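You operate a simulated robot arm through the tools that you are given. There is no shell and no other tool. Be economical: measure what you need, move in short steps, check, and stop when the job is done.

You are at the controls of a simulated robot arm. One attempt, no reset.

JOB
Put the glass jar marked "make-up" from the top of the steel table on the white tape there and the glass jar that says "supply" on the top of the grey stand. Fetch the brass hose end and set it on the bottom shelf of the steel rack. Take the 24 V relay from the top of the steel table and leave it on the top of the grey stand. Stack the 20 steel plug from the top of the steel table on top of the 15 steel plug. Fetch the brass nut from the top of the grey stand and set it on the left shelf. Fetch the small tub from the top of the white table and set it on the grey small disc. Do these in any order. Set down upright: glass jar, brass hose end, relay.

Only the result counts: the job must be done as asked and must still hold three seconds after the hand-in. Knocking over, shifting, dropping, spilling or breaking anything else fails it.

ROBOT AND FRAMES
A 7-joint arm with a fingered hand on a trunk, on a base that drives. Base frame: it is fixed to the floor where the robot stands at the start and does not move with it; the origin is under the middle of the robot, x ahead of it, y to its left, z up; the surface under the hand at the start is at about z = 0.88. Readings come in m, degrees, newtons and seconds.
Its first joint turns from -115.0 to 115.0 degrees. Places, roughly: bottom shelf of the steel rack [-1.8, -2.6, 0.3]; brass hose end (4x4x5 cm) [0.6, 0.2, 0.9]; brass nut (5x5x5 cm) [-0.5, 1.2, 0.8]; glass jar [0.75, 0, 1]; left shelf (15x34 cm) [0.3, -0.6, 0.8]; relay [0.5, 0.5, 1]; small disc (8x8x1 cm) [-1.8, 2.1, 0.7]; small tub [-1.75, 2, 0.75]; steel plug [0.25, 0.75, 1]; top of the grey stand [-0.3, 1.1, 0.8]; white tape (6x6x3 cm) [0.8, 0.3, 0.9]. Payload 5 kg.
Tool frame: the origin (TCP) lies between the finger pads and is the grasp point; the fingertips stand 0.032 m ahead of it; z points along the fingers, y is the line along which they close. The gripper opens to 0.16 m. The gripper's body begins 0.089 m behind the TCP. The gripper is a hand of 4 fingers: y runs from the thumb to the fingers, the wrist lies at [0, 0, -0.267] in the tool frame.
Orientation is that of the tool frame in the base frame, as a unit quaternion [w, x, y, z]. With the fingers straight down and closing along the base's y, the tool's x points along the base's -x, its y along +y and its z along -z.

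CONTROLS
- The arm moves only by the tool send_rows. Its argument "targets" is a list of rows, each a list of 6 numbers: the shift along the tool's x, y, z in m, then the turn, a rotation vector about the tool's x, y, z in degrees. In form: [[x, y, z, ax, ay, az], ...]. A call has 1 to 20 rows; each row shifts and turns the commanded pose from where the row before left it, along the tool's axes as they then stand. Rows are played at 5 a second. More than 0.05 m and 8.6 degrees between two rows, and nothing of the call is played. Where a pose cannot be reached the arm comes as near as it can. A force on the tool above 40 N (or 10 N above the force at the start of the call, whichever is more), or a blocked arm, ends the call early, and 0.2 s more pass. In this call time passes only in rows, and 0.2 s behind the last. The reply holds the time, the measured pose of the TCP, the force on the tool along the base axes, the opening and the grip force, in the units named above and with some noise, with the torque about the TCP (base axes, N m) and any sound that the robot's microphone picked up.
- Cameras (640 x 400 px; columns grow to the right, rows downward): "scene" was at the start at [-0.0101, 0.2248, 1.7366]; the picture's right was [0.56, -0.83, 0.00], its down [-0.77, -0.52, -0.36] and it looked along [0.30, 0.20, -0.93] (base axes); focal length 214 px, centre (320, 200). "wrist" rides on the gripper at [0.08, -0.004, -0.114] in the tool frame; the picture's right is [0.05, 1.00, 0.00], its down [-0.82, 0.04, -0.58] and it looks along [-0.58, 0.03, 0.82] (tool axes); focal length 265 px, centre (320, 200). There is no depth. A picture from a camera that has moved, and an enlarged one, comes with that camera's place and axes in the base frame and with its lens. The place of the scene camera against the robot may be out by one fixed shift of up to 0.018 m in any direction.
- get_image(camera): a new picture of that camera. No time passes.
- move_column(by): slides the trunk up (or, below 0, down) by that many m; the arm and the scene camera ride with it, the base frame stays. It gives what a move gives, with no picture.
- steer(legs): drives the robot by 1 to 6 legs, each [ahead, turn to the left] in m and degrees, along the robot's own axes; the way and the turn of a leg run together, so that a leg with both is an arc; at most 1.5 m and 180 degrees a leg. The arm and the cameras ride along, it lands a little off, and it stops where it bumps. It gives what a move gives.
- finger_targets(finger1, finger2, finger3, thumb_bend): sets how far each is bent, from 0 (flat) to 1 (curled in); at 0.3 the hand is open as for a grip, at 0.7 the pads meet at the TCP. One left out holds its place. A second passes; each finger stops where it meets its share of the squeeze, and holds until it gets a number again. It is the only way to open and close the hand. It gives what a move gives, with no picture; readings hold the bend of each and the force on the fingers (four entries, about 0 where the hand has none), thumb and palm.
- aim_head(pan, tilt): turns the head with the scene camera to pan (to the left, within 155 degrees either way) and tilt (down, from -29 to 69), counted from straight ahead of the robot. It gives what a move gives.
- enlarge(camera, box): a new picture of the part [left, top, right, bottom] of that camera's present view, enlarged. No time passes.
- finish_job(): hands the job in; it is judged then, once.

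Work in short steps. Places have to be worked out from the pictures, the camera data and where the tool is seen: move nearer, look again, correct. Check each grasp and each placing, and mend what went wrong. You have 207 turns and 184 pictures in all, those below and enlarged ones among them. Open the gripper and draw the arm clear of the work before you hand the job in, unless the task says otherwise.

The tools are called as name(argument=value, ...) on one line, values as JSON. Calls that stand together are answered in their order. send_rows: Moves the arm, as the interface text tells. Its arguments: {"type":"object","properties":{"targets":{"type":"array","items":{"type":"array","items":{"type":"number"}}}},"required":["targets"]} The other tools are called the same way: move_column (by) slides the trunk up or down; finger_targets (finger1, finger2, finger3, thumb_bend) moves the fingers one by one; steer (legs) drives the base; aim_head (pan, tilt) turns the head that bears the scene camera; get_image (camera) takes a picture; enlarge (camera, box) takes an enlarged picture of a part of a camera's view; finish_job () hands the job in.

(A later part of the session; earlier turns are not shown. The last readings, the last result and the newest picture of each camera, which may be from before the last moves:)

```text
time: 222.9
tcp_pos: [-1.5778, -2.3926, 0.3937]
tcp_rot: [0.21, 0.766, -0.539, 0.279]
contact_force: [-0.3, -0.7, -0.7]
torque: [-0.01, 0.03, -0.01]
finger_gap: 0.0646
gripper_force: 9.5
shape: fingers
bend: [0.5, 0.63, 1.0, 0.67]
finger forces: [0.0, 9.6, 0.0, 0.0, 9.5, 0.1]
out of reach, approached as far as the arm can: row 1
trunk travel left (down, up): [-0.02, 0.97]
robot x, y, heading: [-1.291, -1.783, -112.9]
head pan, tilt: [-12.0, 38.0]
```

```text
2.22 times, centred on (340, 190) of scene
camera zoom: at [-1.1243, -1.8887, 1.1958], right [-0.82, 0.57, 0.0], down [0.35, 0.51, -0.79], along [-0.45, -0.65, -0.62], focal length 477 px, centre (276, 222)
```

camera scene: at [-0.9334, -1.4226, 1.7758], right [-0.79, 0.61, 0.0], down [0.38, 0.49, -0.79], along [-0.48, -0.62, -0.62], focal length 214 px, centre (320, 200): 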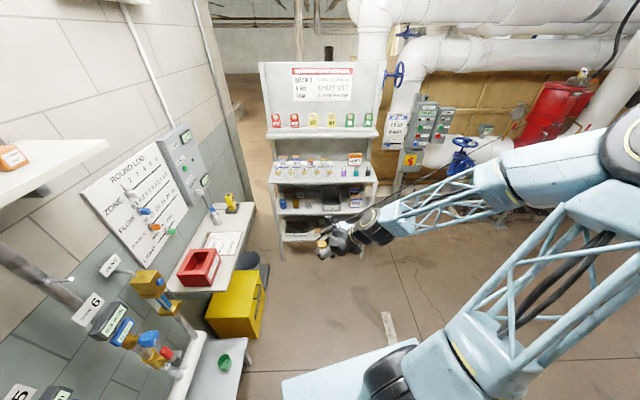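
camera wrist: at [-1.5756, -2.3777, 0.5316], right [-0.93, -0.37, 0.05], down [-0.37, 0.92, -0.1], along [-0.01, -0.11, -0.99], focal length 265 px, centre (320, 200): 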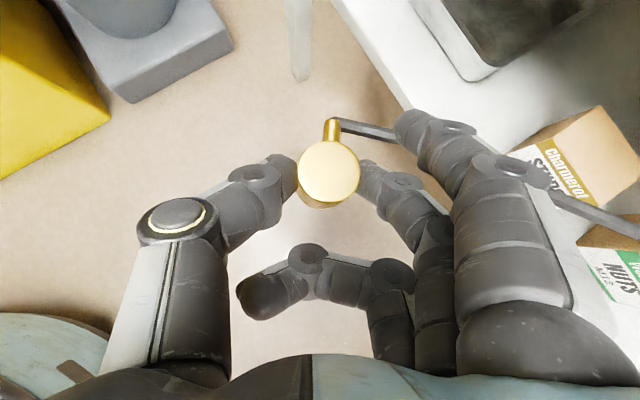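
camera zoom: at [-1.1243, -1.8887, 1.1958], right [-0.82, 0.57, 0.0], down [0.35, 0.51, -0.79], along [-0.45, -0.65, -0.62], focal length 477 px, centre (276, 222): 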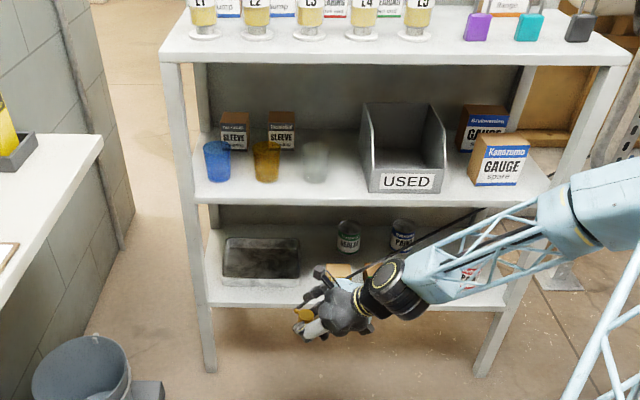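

The numbers agree (edge at n = -2.985, gap between a = 0.09 and 0.15). I move in the last 14 cm at this height and check.

send_rows(targets=[[0.0142, 0.0421, 0.0134, 0, 0, 0], [0.0142, 0.0421, 0.0134, 0, 0, 0], [0.0142, 0.0421, 0.0134, 0, 0, 0]])

get_image(camera="wrist")

enlarge(camera="scene", box=[290, 160, 410, 260])

```text
time: 223.7
tcp_pos: [-1.6806, -2.4882, 0.3923]
tcp_rot: [0.21, 0.766, -0.539, 0.279]
contact_force: [0.0, -0.6, 0.3]
torque: [0.03, 0.01, -0.04]
finger_gap: 0.0647
gripper_force: 9.7
shape: fingers
bend: [0.5, 0.63, 1.0, 0.67]
finger forces: [0.1, 9.5, 0.0, 0.1, 9.5, 0.0]
trunk travel left (down, up): [-0.02, 0.97]
robot x, y, heading: [-1.2883, -1.783, -112.8]
head pan, tilt: [-12.0, 38.0]
```

```text
30 pictures are left
camera wrist: at [-1.6771, -2.4731, 0.531], right [-0.93, -0.37, 0.05], down [-0.37, 0.92, -0.1], along [-0.01, -0.11, -0.99], focal length 265 px, centre (320, 200)
```

wrist: 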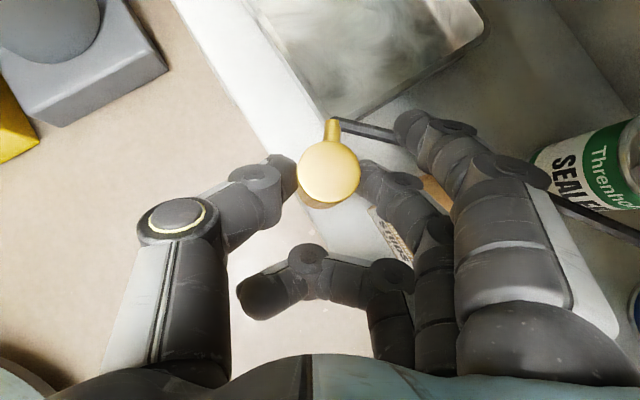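

```text
4.00 times, centred on (350, 210) of scene
camera zoom: at [-1.1244, -1.8887, 1.1958], right [-0.82, 0.57, 0.0], down [0.35, 0.51, -0.79], along [-0.45, -0.65, -0.62], focal length 858 px, centre (200, 160)
```

zoom: 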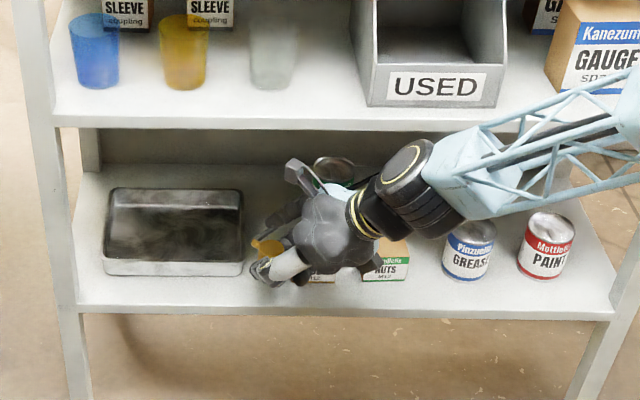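

The object is over the front margin of the shelf, but finger 2 is near the STUDS box, so I shift 8 mm toward the tray, and then lower carefully; at release I'll open only the thumb (front side).

send_rows(targets=[[0.005, -0.0046, 0.0042, 0, 0, 0], [-0.0098, -0.0003, 0.0113, 0, 0, 0], [-0.0098, -0.0003, 0.0113, 0, 0, 0], [-0.0046, -0.0001, 0.0053, 0, 0, 0]])

get_image(camera="wrist")

```text
time: 224.7
tcp_pos: [-1.6725, -2.4942, 0.3569]
tcp_rot: [0.209, 0.766, -0.54, 0.28]
contact_force: [0.7, -0.3, 0.7]
torque: [-0.02, 0.03, 0.01]
finger_gap: 0.0646
gripper_force: 10.1
shape: fingers
bend: [0.5, 0.63, 1.0, 0.67]
finger forces: [0.0, 11.1, 0.0, 0.0, 9.7, 0.0]
trunk travel left (down, up): [-0.02, 0.97]
robot x, y, heading: [-1.2854, -1.7802, -112.7]
head pan, tilt: [-12.0, 38.0]
```

```text
28 pictures are left
camera wrist: at [-1.6697, -2.479, 0.4945], right [-0.93, -0.37, 0.05], down [-0.37, 0.92, -0.1], along [-0.01, -0.11, -0.99], focal length 265 px, centre (320, 200)
```

wrist: 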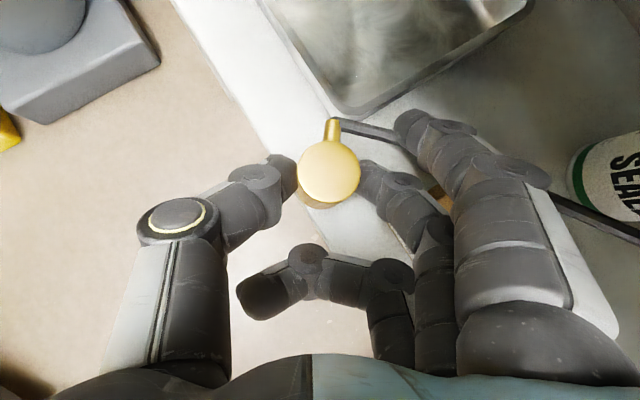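

Contact might be starting (finger 2 reads 11 N). I go down in 2 mm steps.

send_rows(targets=[[-0.0013, 0, 0.0015, 0, 0, 0]])

send_rows(targets=[[-0.0013, 0, 0.0015, 0, 0, 0]])

```text
time: 225.1
tcp_pos: [-1.6722, -2.4938, 0.3543]
tcp_rot: [0.21, 0.766, -0.539, 0.28]
contact_force: [0.3, 0.7, 0.4]
torque: [0.0, 0.07, 0.08]
finger_gap: 0.0646
gripper_force: 10.3
shape: fingers
bend: [0.5, 0.63, 1.0, 0.67]
finger forces: [0.0, 10.9, 0.1, 0.0, 9.7, 0.0]
trunk travel left (down, up): [-0.02, 0.97]
robot x, y, heading: [-1.2897, -1.7856, -112.8]
head pan, tilt: [-12.0, 38.0]
```

```text
time: 225.5
tcp_pos: [-1.6718, -2.4932, 0.3522]
tcp_rot: [0.21, 0.766, -0.54, 0.279]
contact_force: [0.9, -0.4, 0.7]
torque: [-0.01, 0.05, 0.02]
finger_gap: 0.0648
gripper_force: 10.1
shape: fingers
bend: [0.5, 0.63, 1.0, 0.67]
finger forces: [0.1, 11.0, 0.1, 0.0, 9.6, 0.1]
trunk travel left (down, up): [-0.02, 0.97]
robot x, y, heading: [-1.2905, -1.7813, -112.8]
head pan, tilt: [-12.0, 38.0]
```

A small side force on finger 2 persists, so I check the scene view for contact with the box.

enlarge(camera="scene", box=[320, 200, 390, 250])

enlarge(camera="wrist", box=[270, 100, 470, 260])

```text
8.00 times, centred on (355, 225) of scene
camera zoom: at [-1.1245, -1.8889, 1.1958], right [-0.82, 0.57, 0.0], down [0.35, 0.51, -0.79], along [-0.45, -0.65, -0.62], focal length 1716 px, centre (40, 0)
```

zoom: 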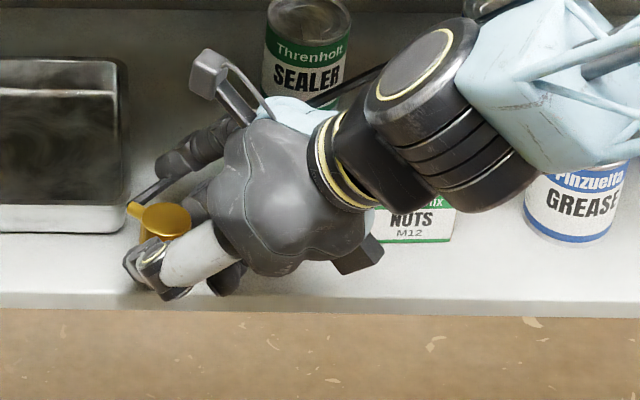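

```text
2.50 times, centred on (370, 180) of wrist
camera zoom: at [-1.6693, -2.4782, 0.4906], right [-0.93, -0.37, 0.05], down [-0.37, 0.92, -0.1], along [-0.01, -0.11, -0.99], focal length 664 px, centre (195, 250)
```

zoom: 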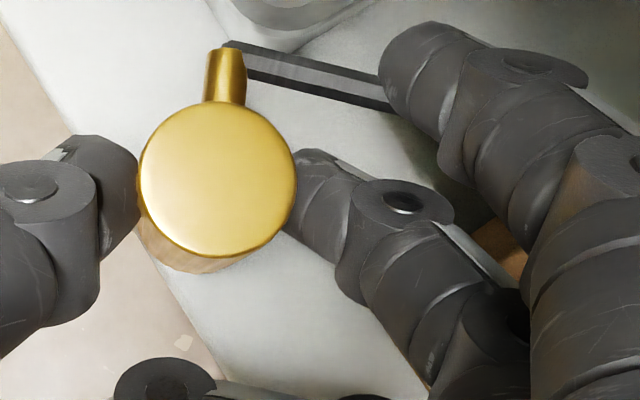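

Finger 2's knuckle is right next to the box corner; I slide another 7 mm toward the tray side (away from the box), and watch the forces.

send_rows(targets=[[0.0044, -0.004, 0.0037, 0, 0, 0]])

send_rows(targets=[[-0.0016, 0, 0.0019, 0, 0, 0]])

```text
time: 225.9
tcp_pos: [-1.6652, -2.4973, 0.3513]
tcp_rot: [0.21, 0.765, -0.54, 0.279]
contact_force: [0.2, 0.1, -1.3]
torque: [0.01, -0.01, -0.01]
finger_gap: 0.0647
gripper_force: 9.6
shape: fingers
bend: [0.5, 0.63, 1.0, 0.67]
finger forces: [0.0, 9.5, 0.0, 0.1, 9.5, 0.1]
trunk travel left (down, up): [-0.02, 0.97]
robot x, y, heading: [-1.2897, -1.7853, -112.9]
head pan, tilt: [-12.0, 38.0]
```

```text
time: 226.3
tcp_pos: [-1.6669, -2.4978, 0.3488]
tcp_rot: [0.211, 0.765, -0.54, 0.28]
contact_force: [-0.6, -0.6, -0.8]
torque: [0.04, 0.0, 0.0]
finger_gap: 0.0647
gripper_force: 9.7
shape: fingers
bend: [0.5, 0.63, 1.0, 0.67]
finger forces: [0.0, 9.5, 0.0, 0.1, 9.4, 0.0]
trunk travel left (down, up): [-0.02, 0.97]
robot x, y, heading: [-1.2925, -1.7848, -113.0]
head pan, tilt: [-12.0, 38.0]
```

The side contact is gone. I continue down to the shelf in ~2 mm steps.

send_rows(targets=[[-0.0013, 0, 0.0015, 0, 0, 0]])

send_rows(targets=[[-0.0013, 0, 0.0015, 0, 0, 0]])

send_rows(targets=[[-0.0013, 0, 0.0015, 0, 0, 0]])

```text
time: 226.7
tcp_pos: [-1.6669, -2.4977, 0.3462]
tcp_rot: [0.21, 0.766, -0.54, 0.28]
contact_force: [-0.7, -1.1, -0.5]
torque: [0.02, 0.01, 0.03]
finger_gap: 0.0649
gripper_force: 9.9
shape: fingers
bend: [0.5, 0.63, 1.0, 0.67]
finger forces: [0.0, 9.5, 0.0, 0.1, 9.5, 0.1]
trunk travel left (down, up): [-0.02, 0.97]
robot x, y, heading: [-1.2857, -1.7842, -112.9]
head pan, tilt: [-12.0, 38.0]
```

```text
time: 227.1
tcp_pos: [-1.6668, -2.4978, 0.3448]
tcp_rot: [0.211, 0.765, -0.54, 0.279]
contact_force: [0.4, -0.1, -1.3]
torque: [0.02, 0.01, 0.01]
finger_gap: 0.0647
gripper_force: 9.1
shape: fingers
bend: [0.5, 0.63, 1.0, 0.67]
finger forces: [0.1, 9.6, 0.1, 0.1, 9.4, 0.1]
trunk travel left (down, up): [-0.02, 0.97]
robot x, y, heading: [-1.2888, -1.7855, -112.9]
head pan, tilt: [-12.0, 38.0]
```

```text
time: 227.5
tcp_pos: [-1.6674, -2.4975, 0.3457]
tcp_rot: [0.21, 0.766, -0.54, 0.279]
contact_force: [1.0, 1.2, 4.4]
torque: [-0.07, 0.06, 0.04]
finger_gap: 0.0646
gripper_force: 10.0
shape: fingers
bend: [0.5, 0.63, 1.0, 0.67]
finger forces: [0.0, 9.3, 0.0, 0.0, 10.6, 0.0]
trunk travel left (down, up): [-0.02, 0.97]
robot x, y, heading: [-1.2861, -1.7846, -112.9]
head pan, tilt: [-12.0, 38.0]
```

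Contact with the shelf. I release by opening the thumb, easing finger 2 only slightly.

finger_targets(finger2=0.605, thumb_bend=0.5)

get_image(camera="wrist")

```text
time: 228.5
tcp_pos: [-1.6662, -2.4977, 0.3434]
tcp_rot: [0.209, 0.766, -0.539, 0.279]
contact_force: [0.3, 0.7, -0.1]
torque: [-0.03, 0.01, 0.01]
finger_gap: 0.0909
gripper_force: 0.8
shape: fingers
bend: [0.5, 0.6, 1.0, 0.5]
finger forces: [0.1, 1.0, 0.0, 0.0, 0.0, 0.0]
trunk travel left (down, up): [-0.02, 0.97]
robot x, y, heading: [-1.2881, -1.784, -112.5]
head pan, tilt: [-12.0, 38.0]
```

```text
25 pictures are left
camera wrist: at [-1.6638, -2.4824, 0.4821], right [-0.93, -0.37, 0.05], down [-0.37, 0.92, -0.1], along [-0.01, -0.11, -0.99], focal length 265 px, centre (320, 200)
```

wrist: 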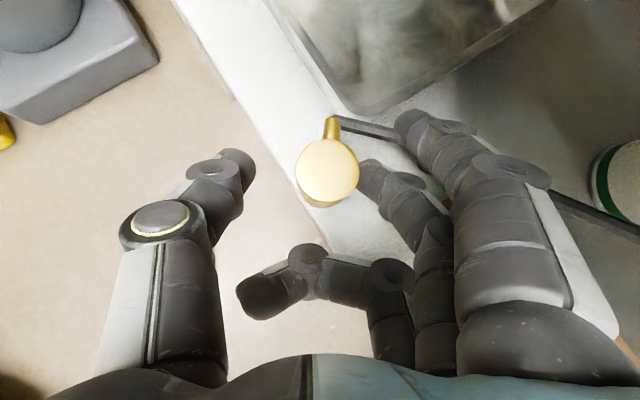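

Released and standing. I withdraw straight back along the tool axis.

send_rows(targets=[[0, 0, -0.02, 0, 0, 0], [0, 0, -0.03, 0, 0, 0], [0, 0, -0.04, 0, 0, 0], [-0.02, -0.02, -0.035, 0, 0, 0]])

get_image(camera="wrist")

enlarge(camera="scene", box=[290, 160, 410, 260])

```text
time: 229.5
tcp_pos: [-1.6797, -2.3991, 0.4211]
tcp_rot: [0.209, 0.766, -0.54, 0.28]
contact_force: [1.1, -0.7, 0.8]
torque: [-0.02, -0.01, 0.0]
finger_gap: 0.0909
gripper_force: 0.0
shape: fingers
bend: [0.5, 0.6, 1.0, 0.5]
finger forces: [0.0, 0.0, 0.0, 0.0, 0.0, 0.0]
trunk travel left (down, up): [-0.02, 0.97]
robot x, y, heading: [-1.2866, -1.7836, -112.9]
head pan, tilt: [-12.0, 38.0]
```

```text
24 pictures are left
camera wrist: at [-1.6771, -2.3829, 0.5599], right [-0.93, -0.37, 0.05], down [-0.37, 0.92, -0.1], along [-0.01, -0.11, -0.99], focal length 265 px, centre (320, 200)
```

wrist: 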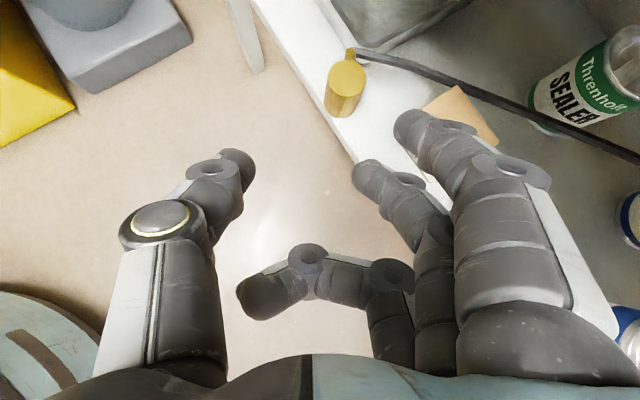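

```text
4.00 times, centred on (350, 210) of scene
camera zoom: at [-1.1246, -1.8893, 1.1957], right [-0.82, 0.57, 0.0], down [0.35, 0.51, -0.79], along [-0.45, -0.65, -0.62], focal length 858 px, centre (200, 160)
```

zoom: 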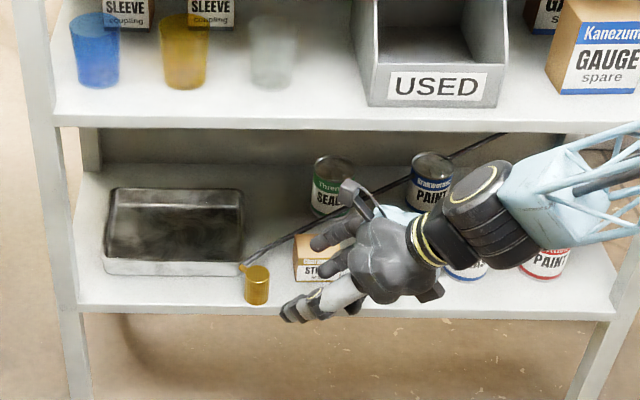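

The hose end stands upright on the bottom shelf, and neighbours look undisturbed. I retract the arm, then raise the trunk.

send_rows(targets=[[0.005, -0.0361, -0.0186, 0, 0, 0], [0.005, -0.0361, -0.0186, 0, 0, 0], [0.005, -0.0361, -0.0186, 0, 0, 0], [0.005, -0.0361, -0.0186, 0, 0, 0], [0.005, -0.0361, -0.0186, 0, 0, 0], [0.005, -0.0361, -0.0186, 0, 0, 0]])

steer(legs=[[-0.4, 0]])

move_column(by=0.4)

move_column(by=0.18)

finger_targets(finger1=0.4, finger2=0.4, finger3=0.4, thumb_bend=0.4)

send_rows(targets=[[0, 0, 0, 0, -7, 0], [0, 0, 0, 0, -7, 0], [0, 0, 0, 0, -7, 0], [0, 0, 0, 0, -7, 0], [0, 0, 0, 0, -7, 0], [0, 0, 0, 0, -6, 0]])

```text
time: 230.9
tcp_pos: [-1.4904, -2.2803, 0.524]
tcp_rot: [0.209, 0.766, -0.54, 0.279]
contact_force: [0.2, 0.2, -0.1]
torque: [0.02, -0.02, 0.01]
finger_gap: 0.0908
gripper_force: 0.1
shape: fingers
bend: [0.5, 0.6, 1.0, 0.5]
finger forces: [0.0, 0.0, 0.0, 0.0, 0.0, 0.0]
trunk travel left (down, up): [-0.02, 0.97]
robot x, y, heading: [-1.2894, -1.7814, -112.6]
head pan, tilt: [-12.0, 38.0]
```

```text
time: 233.4
tcp_pos: [-1.3305, -1.9068, 0.5231]
tcp_rot: [0.209, 0.767, -0.538, 0.28]
contact_force: [-0.5, 0.5, 0.5]
torque: [-0.01, 0.03, 0.04]
finger_gap: 0.0911
gripper_force: 0.1
shape: fingers
bend: [0.5, 0.6, 1.0, 0.5]
finger forces: [0.1, 0.1, 0.0, 0.1, 0.1, 0.0]
trunk travel left (down, up): [-0.02, 0.97]
robot x, y, heading: [-1.1344, -1.407, -112.5]
head pan, tilt: [-12.0, 38.0]
```

```text
time: 237.2
tcp_pos: [-1.332, -1.9059, 0.9231]
tcp_rot: [0.209, 0.768, -0.537, 0.28]
contact_force: [-0.2, -0.1, -0.9]
torque: [0.0, 0.0, 0.03]
finger_gap: 0.091
gripper_force: 0.0
shape: fingers
bend: [0.5, 0.6, 1.0, 0.5]
finger forces: [0.0, 0.1, 0.0, 0.0, 0.0, 0.1]
trunk travel left (down, up): [-0.42, 0.57]
robot x, y, heading: [-1.1338, -1.4148, -112.6]
head pan, tilt: [-12.0, 38.0]
```

```text
time: 239.2
tcp_pos: [-1.332, -1.9063, 1.1038]
tcp_rot: [0.21, 0.767, -0.537, 0.28]
contact_force: [0.1, 0.4, 0.0]
torque: [0.01, -0.01, 0.02]
finger_gap: 0.0909
gripper_force: 0.2
shape: fingers
bend: [0.5, 0.6, 1.0, 0.5]
finger forces: [0.1, 0.1, 0.0, 0.1, 0.0, 0.0]
trunk travel left (down, up): [-0.6, 0.39]
robot x, y, heading: [-1.1325, -1.4128, -112.3]
head pan, tilt: [-12.0, 38.0]
```

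```text
time: 240.2
tcp_pos: [-1.3309, -1.9072, 1.103]
tcp_rot: [0.208, 0.768, -0.537, 0.28]
contact_force: [0.4, -0.3, -0.3]
torque: [0.01, -0.02, -0.04]
finger_gap: 0.1305
gripper_force: 0.1
shape: fingers
bend: [0.4, 0.4, 0.4, 0.4]
finger forces: [0.0, 0.1, 0.0, 0.1, 0.0, 0.0]
trunk travel left (down, up): [-0.6, 0.39]
robot x, y, heading: [-1.1361, -1.4113, -112.5]
head pan, tilt: [-12.0, 38.0]
```

```text
time: 241.8
tcp_pos: [-1.3981, -1.8738, 1.1033]
tcp_rot: [0.008, 0.769, -0.639, -0.009]
contact_force: [-0.3, 0.4, -0.3]
torque: [-0.02, -0.07, 0.01]
finger_gap: 0.131
gripper_force: 0.0
shape: fingers
bend: [0.4, 0.4, 0.4, 0.4]
finger forces: [0.1, 0.0, 0.1, 0.1, 0.0, 0.0]
trunk travel left (down, up): [-0.6, 0.39]
robot x, y, heading: [-1.1375, -1.4127, -112.4]
head pan, tilt: [-12.0, 38.0]
stopped in row 6: the arm was blocked; the commanded pose is now the measured one
```

The hand is nearly vertical again. I turn right ~139° and drive 3 m toward the white table.

steer(legs=[[0, -138.6], [1.5, 0]])

aim_head(pan=-10, tilt=35)

get_image(camera="scene")

```text
time: 255.5
tcp_pos: [-1.7035, 0.5685, 1.1033]
tcp_rot: [0.005, 0.326, 0.945, 0.009]
contact_force: [0.5, 0.4, 0.1]
torque: [-0.01, -0.02, 0.0]
finger_gap: 0.1311
gripper_force: 0.1
shape: fingers
bend: [0.4, 0.4, 0.4, 0.4]
finger forces: [0.1, 0.1, 0.1, 0.0, 0.1, 0.0]
trunk travel left (down, up): [-0.6, 0.39]
robot x, y, heading: [-1.5958, 0.0436, 108.7]
head pan, tilt: [-12.0, 38.0]
```

```text
time: 256.2
tcp_pos: [-1.7043, 0.5692, 1.1035]
tcp_rot: [0.006, 0.326, 0.945, 0.01]
contact_force: [-0.4, 0.3, 0.2]
torque: [-0.01, 0.05, -0.02]
finger_gap: 0.1307
gripper_force: 0.0
shape: fingers
bend: [0.4, 0.4, 0.4, 0.4]
finger forces: [0.1, 0.0, 0.0, 0.0, 0.0, 0.1]
trunk travel left (down, up): [-0.6, 0.39]
robot x, y, heading: [-1.5957, 0.0474, 109.1]
head pan, tilt: [-10.0, 35.0]
```

```text
22 pictures are left
camera scene: at [-1.7779, 0.0007, 1.7804], right [0.99, 0.16, 0.0], down [0.09, -0.57, -0.82], along [-0.13, 0.81, -0.57], focal length 214 px, centre (320, 200)
```

scene: 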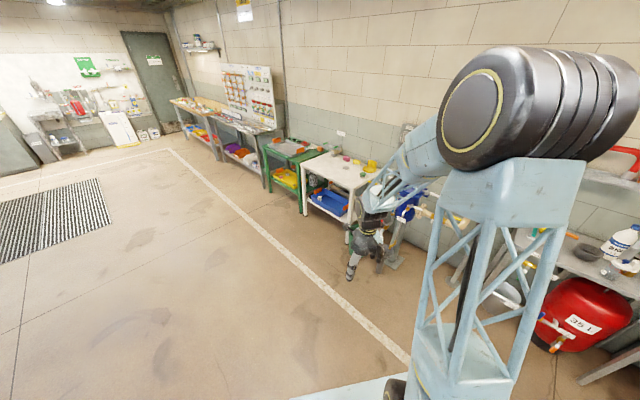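

The white table is ahead with the tub area. I drive 1.5 m further and turn right to face it.

steer(legs=[[1.5, 0], [0, -55]])

aim_head(pan=10, tilt=55)

get_image(camera="scene")

```text
time: 265.9
tcp_pos: [-1.6827, 1.7986, 1.1032]
tcp_rot: [0.008, 0.732, 0.681, 0.006]
contact_force: [0.9, 0.2, 0.5]
torque: [-0.01, 0.01, -0.01]
finger_gap: 0.131
gripper_force: 0.1
shape: fingers
bend: [0.4, 0.4, 0.4, 0.4]
finger forces: [0.1, 0.1, 0.1, 0.0, 0.0, 0.0]
trunk travel left (down, up): [-0.6, 0.39]
robot x, y, heading: [-2.0552, 1.4184, 53.0]
head pan, tilt: [-10.0, 35.0]
```

```text
time: 266.8
tcp_pos: [-1.6823, 1.7999, 1.1032]
tcp_rot: [0.011, 0.732, 0.681, 0.007]
contact_force: [0.3, 0.1, 0.4]
torque: [-0.02, -0.01, 0.03]
finger_gap: 0.1309
gripper_force: 0.0
shape: fingers
bend: [0.4, 0.4, 0.4, 0.4]
finger forces: [0.0, 0.1, 0.0, 0.0, 0.1, 0.0]
trunk travel left (down, up): [-0.6, 0.39]
robot x, y, heading: [-2.0547, 1.4197, 52.8]
head pan, tilt: [10.0, 55.0]
```

```text
21 pictures are left
camera scene: at [-2.2176, 1.547, 1.7522], right [0.89, -0.46, 0.0], down [-0.37, -0.73, -0.57], along [0.26, 0.51, -0.82], focal length 214 px, centre (320, 200)
```

scene: 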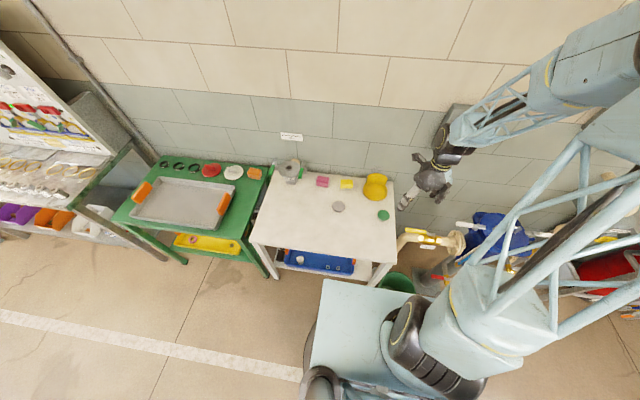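

Clear view of the white table. I zoom in on it.

enlarge(camera="scene", box=[250, 140, 420, 280])

```text
2.86 times, centred on (335, 210) of scene
camera zoom: at [-2.2176, 1.547, 1.7522], right [0.89, -0.46, 0.0], down [-0.37, -0.73, -0.57], along [0.26, 0.51, -0.82], focal length 613 px, centre (277, 171)
```

zoom: 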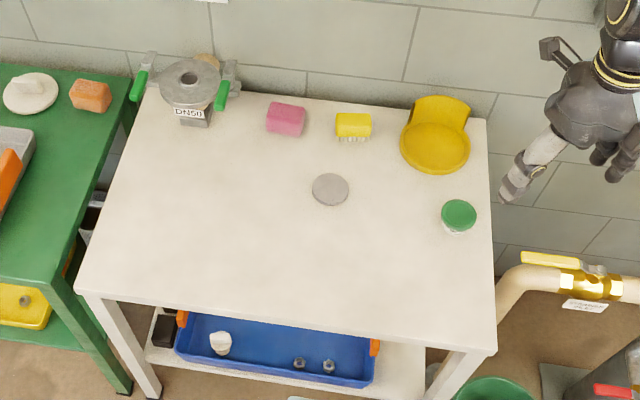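

The disc is at about (-1.823, 2.111) and the green-lidded small tub at about (-1.638, 1.933). I level and turn the hand, move above the tub, lower the trunk a little and look.

send_rows(targets=[[0, 0, 0, 1.46, 0.27, 0], [0, 0, 0, 0, 0, -7.25], [0, 0, 0, 0, 0, -7.25], [0, 0, 0, 0, 0, -7.25], [0, 0, 0, 0, 0, -7.25], [0, 0, 0, 0, 0, -7.25], [0, 0, 0, 0, 0, -7.25], [0, 0, 0, 0, 0, -7.25], [0, 0, 0, 0, 0, -7.25], [0.0107, 0.0334, 0, 0, 0, 0], [0.0107, 0.0334, 0, 0, 0, 0], [0.0107, 0.0334, 0, 0, 0, 0], [0.0107, 0.0334, 0, 0, 0, 0]])

move_column(by=-0.15)

get_image(camera="wrist")

```text
time: 269.6
tcp_pos: [-1.639, 1.9376, 1.105]
tcp_rot: [-0.001, 0.31, 0.951, 0.0]
contact_force: [-0.2, 0.5, 0.1]
torque: [-0.01, 0.04, 0.0]
finger_gap: 0.131
gripper_force: 0.2
shape: fingers
bend: [0.4, 0.4, 0.4, 0.4]
finger forces: [0.1, 0.0, 0.1, 0.1, 0.0, 0.0]
trunk travel left (down, up): [-0.6, 0.39]
robot x, y, heading: [-2.0595, 1.4148, 53.1]
head pan, tilt: [10.0, 55.0]
```

```text
time: 271.3
tcp_pos: [-1.6396, 1.9359, 0.9559]
tcp_rot: [-0.002, 0.31, 0.951, 0.001]
contact_force: [0.6, -0.2, -0.5]
torque: [-0.04, -0.02, -0.03]
finger_gap: 0.1309
gripper_force: 0.1
shape: fingers
bend: [0.4, 0.4, 0.4, 0.4]
finger forces: [0.0, 0.0, 0.0, 0.1, 0.0, 0.0]
trunk travel left (down, up): [-0.45, 0.54]
robot x, y, heading: [-2.0561, 1.4173, 52.8]
head pan, tilt: [10.0, 55.0]
```

```text
19 pictures are left
camera wrist: at [-1.706, 1.9796, 1.0691], right [0.55, 0.84, 0.0], down [0.69, -0.45, 0.57], along [0.48, -0.31, -0.82], focal length 265 px, centre (320, 200)
```

wrist: 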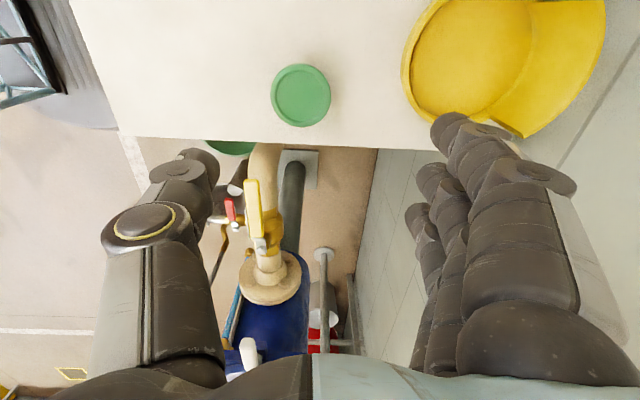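

The tub is 2.3 cm nearer the thumb side. I shift and lower to just above the tub.

send_rows(targets=[[-0.002, -0.023, 0.03, 0, 0, 0], [0, 0, 0.045, 0, 0, 0], [0, 0, 0.045, 0, 0, 0], [0, 0, 0.04, 0, 0, 0]])

get_image(camera="wrist")

```text
time: 272.3
tcp_pos: [-1.6535, 1.9158, 0.7949]
tcp_rot: [-0.002, 0.31, 0.951, 0.0]
contact_force: [0.6, -0.3, 0.3]
torque: [0.0, -0.03, 0.03]
finger_gap: 0.131
gripper_force: 0.1
shape: fingers
bend: [0.4, 0.4, 0.4, 0.4]
finger forces: [0.1, 0.1, 0.0, 0.1, 0.0, 0.1]
trunk travel left (down, up): [-0.45, 0.54]
robot x, y, heading: [-2.0565, 1.4136, 52.7]
head pan, tilt: [10.0, 55.0]
```

```text
18 pictures are left
camera wrist: at [-1.7206, 1.9598, 0.9095], right [0.55, 0.84, 0.0], down [0.69, -0.45, 0.57], along [0.48, -0.31, -0.82], focal length 265 px, centre (320, 200)
```

wrist: 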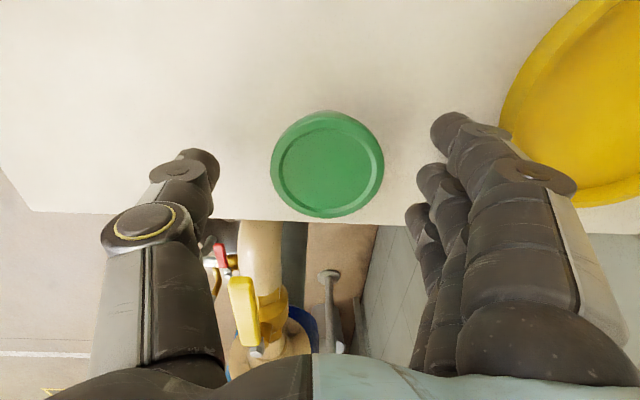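

Nearly centred. I narrow the fingers slightly, correct and go down to z ≈ 0.738, then close.

finger_targets(finger1=0.45, finger2=0.45, finger3=0.45, thumb_bend=0.42)

send_rows(targets=[[-0.007, 0.004, 0.03, 0, 0, 0], [0, 0, 0.02, 0, 0, 0], [0, 0, 0.006, 0, 0, 0]])

finger_targets(finger1=0.62, finger2=0.65, finger3=0.62, thumb_bend=0.65)

get_image(camera="wrist")

```text
time: 273.3
tcp_pos: [-1.6543, 1.9153, 0.7958]
tcp_rot: [-0.002, 0.31, 0.951, 0.0]
contact_force: [0.1, 0.4, 0.1]
torque: [-0.04, -0.02, 0.02]
finger_gap: 0.1185
gripper_force: 0.1
shape: fingers
bend: [0.45, 0.45, 0.45, 0.42]
finger forces: [0.0, 0.0, 0.0, 0.0, 0.1, 0.0]
trunk travel left (down, up): [-0.45, 0.54]
robot x, y, heading: [-2.0533, 1.4226, 53.0]
head pan, tilt: [10.0, 55.0]
```

```text
time: 273.7
tcp_pos: [-1.6457, 1.9193, 0.7785]
tcp_rot: [0.001, 0.309, 0.951, 0.007]
contact_force: [-2.1, -2.7, 13.7]
torque: [0.44, -0.61, -0.05]
finger_gap: 0.118
gripper_force: 7.5
shape: fingers
bend: [0.45, 0.46, 0.46, 0.42]
finger forces: [1.2, 5.6, 7.1, 0.1, 1.0, 0.0]
trunk travel left (down, up): [-0.45, 0.54]
robot x, y, heading: [-2.0538, 1.4224, 53.0]
head pan, tilt: [10.0, 55.0]
stopped in row 1: the force on the tool passed its limit at 84 N (the readings are from after the stop); the commanded pose is now the measured one
```

```text
time: 274.5
tcp_pos: [-1.6468, 1.9184, 0.7788]
tcp_rot: [0.0, 0.309, 0.951, 0.006]
contact_force: [-4.6, -5.7, 22.8]
torque: [-1.08, 0.71, -0.02]
finger_gap: 0.0568
gripper_force: 16.4
shape: fingers
bend: [0.61, 0.62, 0.62, 0.63]
finger forces: [1.8, 2.8, 0.0, 0.0, 28.3, 0.0]
trunk travel left (down, up): [-0.45, 0.54]
robot x, y, heading: [-2.0584, 1.4172, 53.0]
head pan, tilt: [10.0, 55.0]
stopped: the force on the tool passed its limit at 40 N (the readings are from after the stop); the commanded pose is now the measured one
```

```text
17 pictures are left
camera wrist: at [-1.7139, 1.9612, 0.8932], right [0.54, 0.84, 0.01], down [0.68, -0.45, 0.57], along [0.49, -0.31, -0.82], focal length 265 px, centre (320, 200)
```

wrist: 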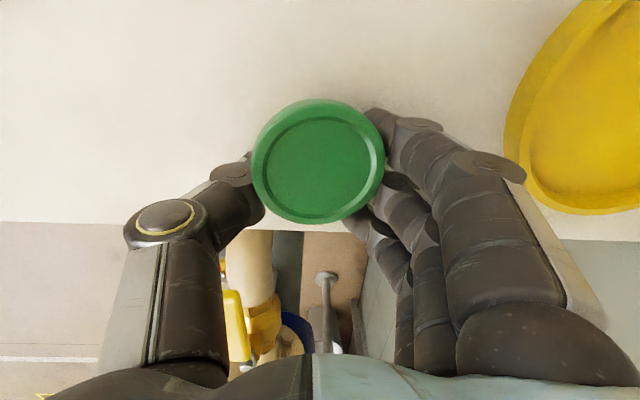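

The table top is higher than assumed (~0.745): the fingertips touched it. I rise 8 mm and close again.

send_rows(targets=[[0, 0, -0.008, 0, 0, 0]])

finger_targets(finger1=0.64, finger2=0.68, finger3=0.64, thumb_bend=0.68)

get_image(camera="wrist")

```text
time: 274.9
tcp_pos: [-1.6468, 1.9196, 0.7854]
tcp_rot: [-0.001, 0.309, 0.951, 0.004]
contact_force: [0.1, 0.0, -0.5]
torque: [-0.02, -0.04, 0.01]
finger_gap: 0.0558
gripper_force: 8.1
shape: fingers
bend: [0.6, 0.62, 0.62, 0.63]
finger forces: [3.6, 4.5, 0.0, 0.0, 8.3, 0.0]
trunk travel left (down, up): [-0.45, 0.54]
robot x, y, heading: [-2.054, 1.4218, 53.1]
head pan, tilt: [10.0, 55.0]
```

```text
time: 275.9
tcp_pos: [-1.6453, 1.9188, 0.7857]
tcp_rot: [-0.001, 0.309, 0.951, 0.005]
contact_force: [0.6, 0.9, 0.3]
torque: [0.01, -0.01, 0.0]
finger_gap: 0.0549
gripper_force: 13.8
shape: fingers
bend: [0.59, 0.62, 0.64, 0.63]
finger forces: [6.1, 7.1, 0.1, 0.1, 13.5, 0.0]
trunk travel left (down, up): [-0.45, 0.54]
robot x, y, heading: [-2.0536, 1.4181, 52.7]
head pan, tilt: [10.0, 55.0]
```

```text
16 pictures are left
camera wrist: at [-1.7131, 1.9619, 0.8996], right [0.54, 0.84, 0.01], down [0.68, -0.45, 0.57], along [0.49, -0.31, -0.82], focal length 265 px, centre (320, 200)
```

wrist: 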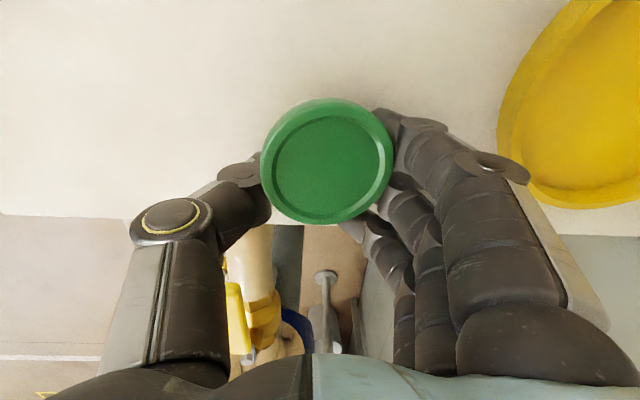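

The tub is gripped. I lift it 10 cm and carry it toward the disc, then look.

send_rows(targets=[[0, 0, -0.02, 0, 0, 0], [0, 0, -0.04, 0, 0, 0], [0, 0, -0.04, 0, 0, 0], [0.042, 0.004, 0, 0, 0, 0], [0.042, 0.004, 0, 0, 0, 0], [0.042, 0.004, 0, 0, 0, 0], [0.042, 0.004, 0, 0, 0, 0], [0.042, 0.004, 0, 0, 0, 0]])

get_image(camera="wrist")

enlarge(camera="scene", box=[280, 150, 400, 260])

```text
time: 277.7
tcp_pos: [-1.8056, 2.0576, 0.8857]
tcp_rot: [0.001, 0.309, 0.951, 0.004]
contact_force: [0.2, 0.2, -0.1]
torque: [0.03, -0.03, -0.01]
finger_gap: 0.0549
gripper_force: 13.3
shape: fingers
bend: [0.59, 0.62, 0.64, 0.64]
finger forces: [6.1, 7.2, 0.0, 0.0, 13.3, 0.0]
trunk travel left (down, up): [-0.45, 0.54]
robot x, y, heading: [-2.0544, 1.4182, 53.0]
head pan, tilt: [10.0, 55.0]
```

```text
15 pictures are left
camera wrist: at [-1.8727, 2.1001, 1.0], right [0.55, 0.84, 0.01], down [0.68, -0.45, 0.57], along [0.49, -0.31, -0.82], focal length 265 px, centre (320, 200)
```

wrist: 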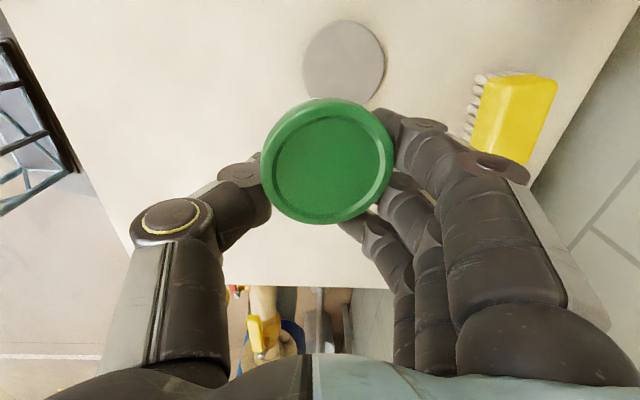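

```text
3.64 times, centred on (340, 205) of scene
camera zoom: at [-2.2181, 1.5473, 1.602], right [0.89, -0.46, 0.0], down [-0.37, -0.73, -0.57], along [0.26, 0.51, -0.82], focal length 780 px, centre (247, 182)
```

zoom: 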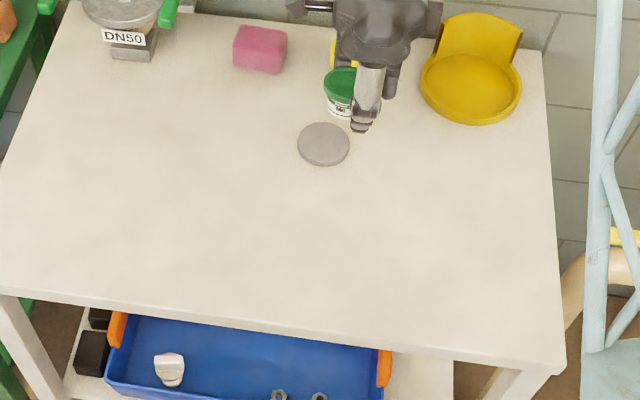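

The disc is about 3 cm further and 1.3 cm toward the wall. I shift and lower to ~2 cm above it, then check.

send_rows(targets=[[0.029, 0.013, 0, 0, 0, 0], [0, 0, 0.04, 0, 0, 0], [0, 0, 0.03, 0, 0, 0]])

get_image(camera="wrist")

enlarge(camera="scene", box=[310, 160, 370, 220])

```text
time: 278.5
tcp_pos: [-1.8215, 2.0859, 0.8126]
tcp_rot: [0.0, 0.309, 0.951, 0.005]
contact_force: [-0.2, -0.3, -1.0]
torque: [0.01, 0.0, 0.02]
finger_gap: 0.0547
gripper_force: 12.7
shape: fingers
bend: [0.59, 0.62, 0.64, 0.64]
finger forces: [6.0, 7.2, 0.0, 0.1, 13.2, 0.0]
trunk travel left (down, up): [-0.45, 0.54]
robot x, y, heading: [-2.0523, 1.4212, 52.8]
head pan, tilt: [10.0, 55.0]
```

```text
13 pictures are left
camera wrist: at [-1.8885, 2.1276, 0.9275], right [0.54, 0.84, 0.01], down [0.68, -0.45, 0.57], along [0.49, -0.31, -0.82], focal length 265 px, centre (320, 200)
```

wrist: 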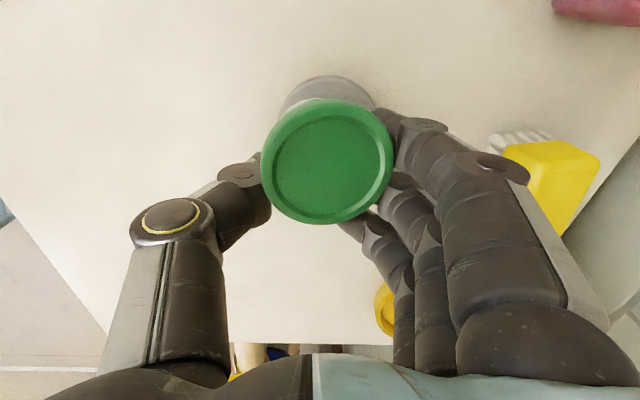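

```text
6.67 times, centred on (340, 190) of scene
camera zoom: at [-2.2175, 1.5472, 1.6022], right [0.89, -0.46, 0.0], down [-0.37, -0.73, -0.57], along [0.26, 0.51, -0.82], focal length 1430 px, centre (187, 267)
```

zoom: 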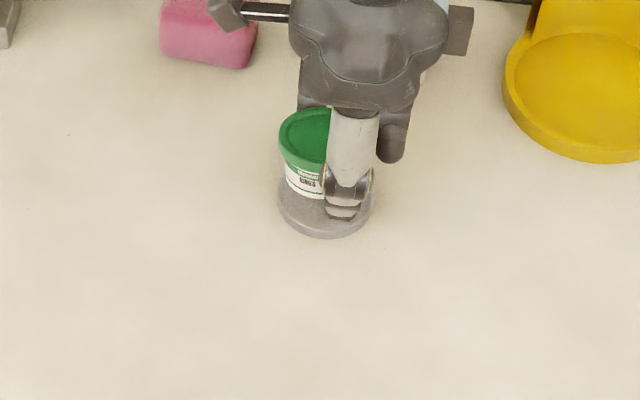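

The tub is nearly centred on the disc; a 5 mm correction, then I lower to contact.

send_rows(targets=[[-0.005, 0, 0.004, 0, 0, 0], [0, 0, 0.006, 0, 0, 0], [0, 0, 0.003, 0, 0, 0]])

send_rows(targets=[[0, 0, 0.002, 0, 0, 0]])

send_rows(targets=[[0, 0, 0.002, 0, 0, 0]])

```text
time: 279.3
tcp_pos: [-1.8179, 2.0837, 0.8023]
tcp_rot: [0.0, 0.309, 0.951, 0.004]
contact_force: [-0.1, 0.0, -1.0]
torque: [0.01, -0.02, -0.02]
finger_gap: 0.0552
gripper_force: 13.5
shape: fingers
bend: [0.59, 0.62, 0.64, 0.64]
finger forces: [6.1, 7.1, 0.0, 0.0, 13.3, 0.0]
trunk travel left (down, up): [-0.45, 0.54]
robot x, y, heading: [-2.0555, 1.4203, 52.9]
head pan, tilt: [10.0, 55.0]
```

```text
time: 279.7
tcp_pos: [-1.8163, 2.0834, 0.8009]
tcp_rot: [-0.001, 0.309, 0.951, 0.005]
contact_force: [-0.4, -0.7, -0.2]
torque: [-0.03, 0.01, 0.02]
finger_gap: 0.0551
gripper_force: 13.5
shape: fingers
bend: [0.59, 0.62, 0.64, 0.64]
finger forces: [6.1, 7.1, 0.0, 0.1, 13.2, 0.0]
trunk travel left (down, up): [-0.45, 0.54]
robot x, y, heading: [-2.0549, 1.4203, 52.8]
head pan, tilt: [10.0, 55.0]
```

```text
time: 280.1
tcp_pos: [-1.8167, 2.0833, 0.7983]
tcp_rot: [0.0, 0.309, 0.951, 0.005]
contact_force: [0.1, 0.8, -0.5]
torque: [-0.02, -0.01, -0.02]
finger_gap: 0.0547
gripper_force: 13.6
shape: fingers
bend: [0.59, 0.62, 0.64, 0.64]
finger forces: [6.1, 7.1, 0.1, 0.0, 13.2, 0.0]
trunk travel left (down, up): [-0.45, 0.54]
robot x, y, heading: [-2.052, 1.4174, 52.6]
head pan, tilt: [10.0, 55.0]
```

No contact yet; more 2 mm steps.

send_rows(targets=[[0, 0, 0.002, 0, 0, 0]])

send_rows(targets=[[0, 0, 0.002, 0, 0, 0]])

send_rows(targets=[[0, 0, 0.002, 0, 0, 0]])

```text
time: 280.5
tcp_pos: [-1.8166, 2.0829, 0.7969]
tcp_rot: [0.0, 0.309, 0.951, 0.004]
contact_force: [0.7, 0.1, -0.2]
torque: [-0.02, -0.01, -0.04]
finger_gap: 0.0551
gripper_force: 13.2
shape: fingers
bend: [0.59, 0.62, 0.64, 0.64]
finger forces: [6.1, 7.1, 0.1, 0.0, 13.2, 0.0]
trunk travel left (down, up): [-0.45, 0.54]
robot x, y, heading: [-2.057, 1.415, 52.9]
head pan, tilt: [10.0, 55.0]
```

```text
time: 280.9
tcp_pos: [-1.8166, 2.0827, 0.7954]
tcp_rot: [-0.001, 0.309, 0.951, 0.005]
contact_force: [1.5, -0.5, 0.4]
torque: [0.0, -0.02, -0.01]
finger_gap: 0.0548
gripper_force: 13.0
shape: fingers
bend: [0.59, 0.62, 0.64, 0.64]
finger forces: [6.1, 7.0, 0.1, 0.0, 13.2, 0.0]
trunk travel left (down, up): [-0.45, 0.54]
robot x, y, heading: [-2.0575, 1.4217, 52.9]
head pan, tilt: [10.0, 55.0]
```

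```text
time: 281.3
tcp_pos: [-1.8164, 2.0832, 0.7934]
tcp_rot: [0.0, 0.309, 0.951, 0.004]
contact_force: [-0.5, 0.8, -0.1]
torque: [-0.02, -0.02, 0.03]
finger_gap: 0.0548
gripper_force: 12.8
shape: fingers
bend: [0.59, 0.62, 0.64, 0.64]
finger forces: [6.1, 7.1, 0.0, 0.0, 13.2, 0.0]
trunk travel left (down, up): [-0.45, 0.54]
robot x, y, heading: [-2.0528, 1.4195, 53.1]
head pan, tilt: [10.0, 55.0]
```

Still free; I continue downward.

send_rows(targets=[[0, 0, 0.002, 0, 0, 0]])

send_rows(targets=[[0, 0, 0.002, 0, 0, 0]])

enlarge(camera="scene", box=[310, 160, 370, 220])

```text
time: 281.7
tcp_pos: [-1.8153, 2.0829, 0.7921]
tcp_rot: [-0.001, 0.309, 0.951, 0.005]
contact_force: [-0.1, -0.1, -0.9]
torque: [0.01, 0.0, -0.02]
finger_gap: 0.0549
gripper_force: 13.1
shape: fingers
bend: [0.59, 0.62, 0.64, 0.64]
finger forces: [6.1, 7.0, 0.0, 0.0, 13.2, 0.0]
trunk travel left (down, up): [-0.45, 0.54]
robot x, y, heading: [-2.0563, 1.4187, 53.1]
head pan, tilt: [10.0, 55.0]
```

```text
time: 282.1
tcp_pos: [-1.8163, 2.0847, 0.7888]
tcp_rot: [0.0, 0.309, 0.951, 0.005]
contact_force: [0.6, -0.2, -0.1]
torque: [0.0, -0.01, 0.01]
finger_gap: 0.055
gripper_force: 12.9
shape: fingers
bend: [0.59, 0.62, 0.64, 0.64]
finger forces: [6.1, 7.1, 0.0, 0.0, 13.1, 0.0]
trunk travel left (down, up): [-0.45, 0.54]
robot x, y, heading: [-2.0574, 1.4193, 52.9]
head pan, tilt: [10.0, 55.0]
```

```text
6.67 times, centred on (340, 190) of scene
camera zoom: at [-2.2178, 1.5471, 1.6021], right [0.89, -0.46, 0.0], down [-0.37, -0.73, -0.57], along [0.26, 0.51, -0.82], focal length 1430 px, centre (187, 267)
```

zoom: 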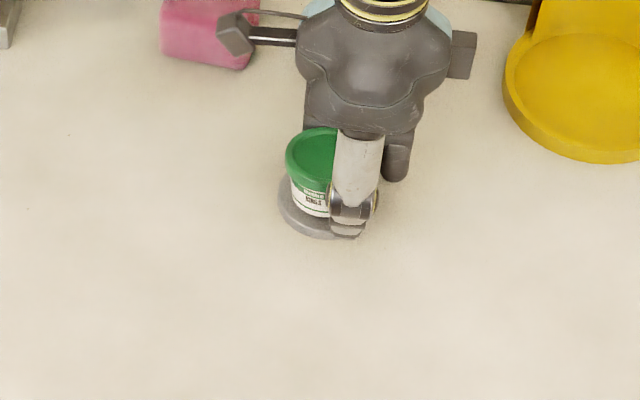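

The tub was lifted slightly when regripped, so contact is a few mm lower. I keep stepping.

send_rows(targets=[[0, 0, 0.0015, 0, 0, 0]])

send_rows(targets=[[0, 0, 0.0015, 0, 0, 0]])

send_rows(targets=[[0, 0, 0.0015, 0, 0, 0]])

```text
time: 282.5
tcp_pos: [-1.8153, 2.0841, 0.789]
tcp_rot: [-0.001, 0.308, 0.951, 0.005]
contact_force: [1.3, 0.6, 4.2]
torque: [0.21, 0.0, -0.01]
finger_gap: 0.0548
gripper_force: 15.4
shape: fingers
bend: [0.6, 0.62, 0.64, 0.64]
finger forces: [9.9, 7.1, 0.0, 0.0, 13.3, 0.0]
trunk travel left (down, up): [-0.45, 0.54]
robot x, y, heading: [-2.056, 1.4211, 52.7]
head pan, tilt: [10.0, 55.0]
```

```text
time: 282.9
tcp_pos: [-1.8137, 2.0843, 0.7883]
tcp_rot: [0.0, 0.309, 0.951, 0.006]
contact_force: [1.7, 1.4, 17.1]
torque: [0.72, -0.06, -0.06]
finger_gap: 0.0546
gripper_force: 21.2
shape: fingers
bend: [0.62, 0.62, 0.64, 0.64]
finger forces: [18.2, 10.5, 0.0, 0.0, 14.0, 0.0]
trunk travel left (down, up): [-0.45, 0.54]
robot x, y, heading: [-2.0567, 1.42, 52.9]
head pan, tilt: [10.0, 55.0]
```

```text
time: 283.3
tcp_pos: [-1.8151, 2.0835, 0.7875]
tcp_rot: [0.0, 0.309, 0.951, 0.008]
contact_force: [3.5, 2.7, 31.0]
torque: [1.25, -0.19, -0.14]
finger_gap: 0.0548
gripper_force: 27.6
shape: fingers
bend: [0.63, 0.63, 0.64, 0.64]
finger forces: [25.0, 17.2, 0.0, 0.0, 13.2, 0.0]
trunk travel left (down, up): [-0.45, 0.54]
robot x, y, heading: [-2.0547, 1.4169, 53.1]
head pan, tilt: [10.0, 55.0]
```

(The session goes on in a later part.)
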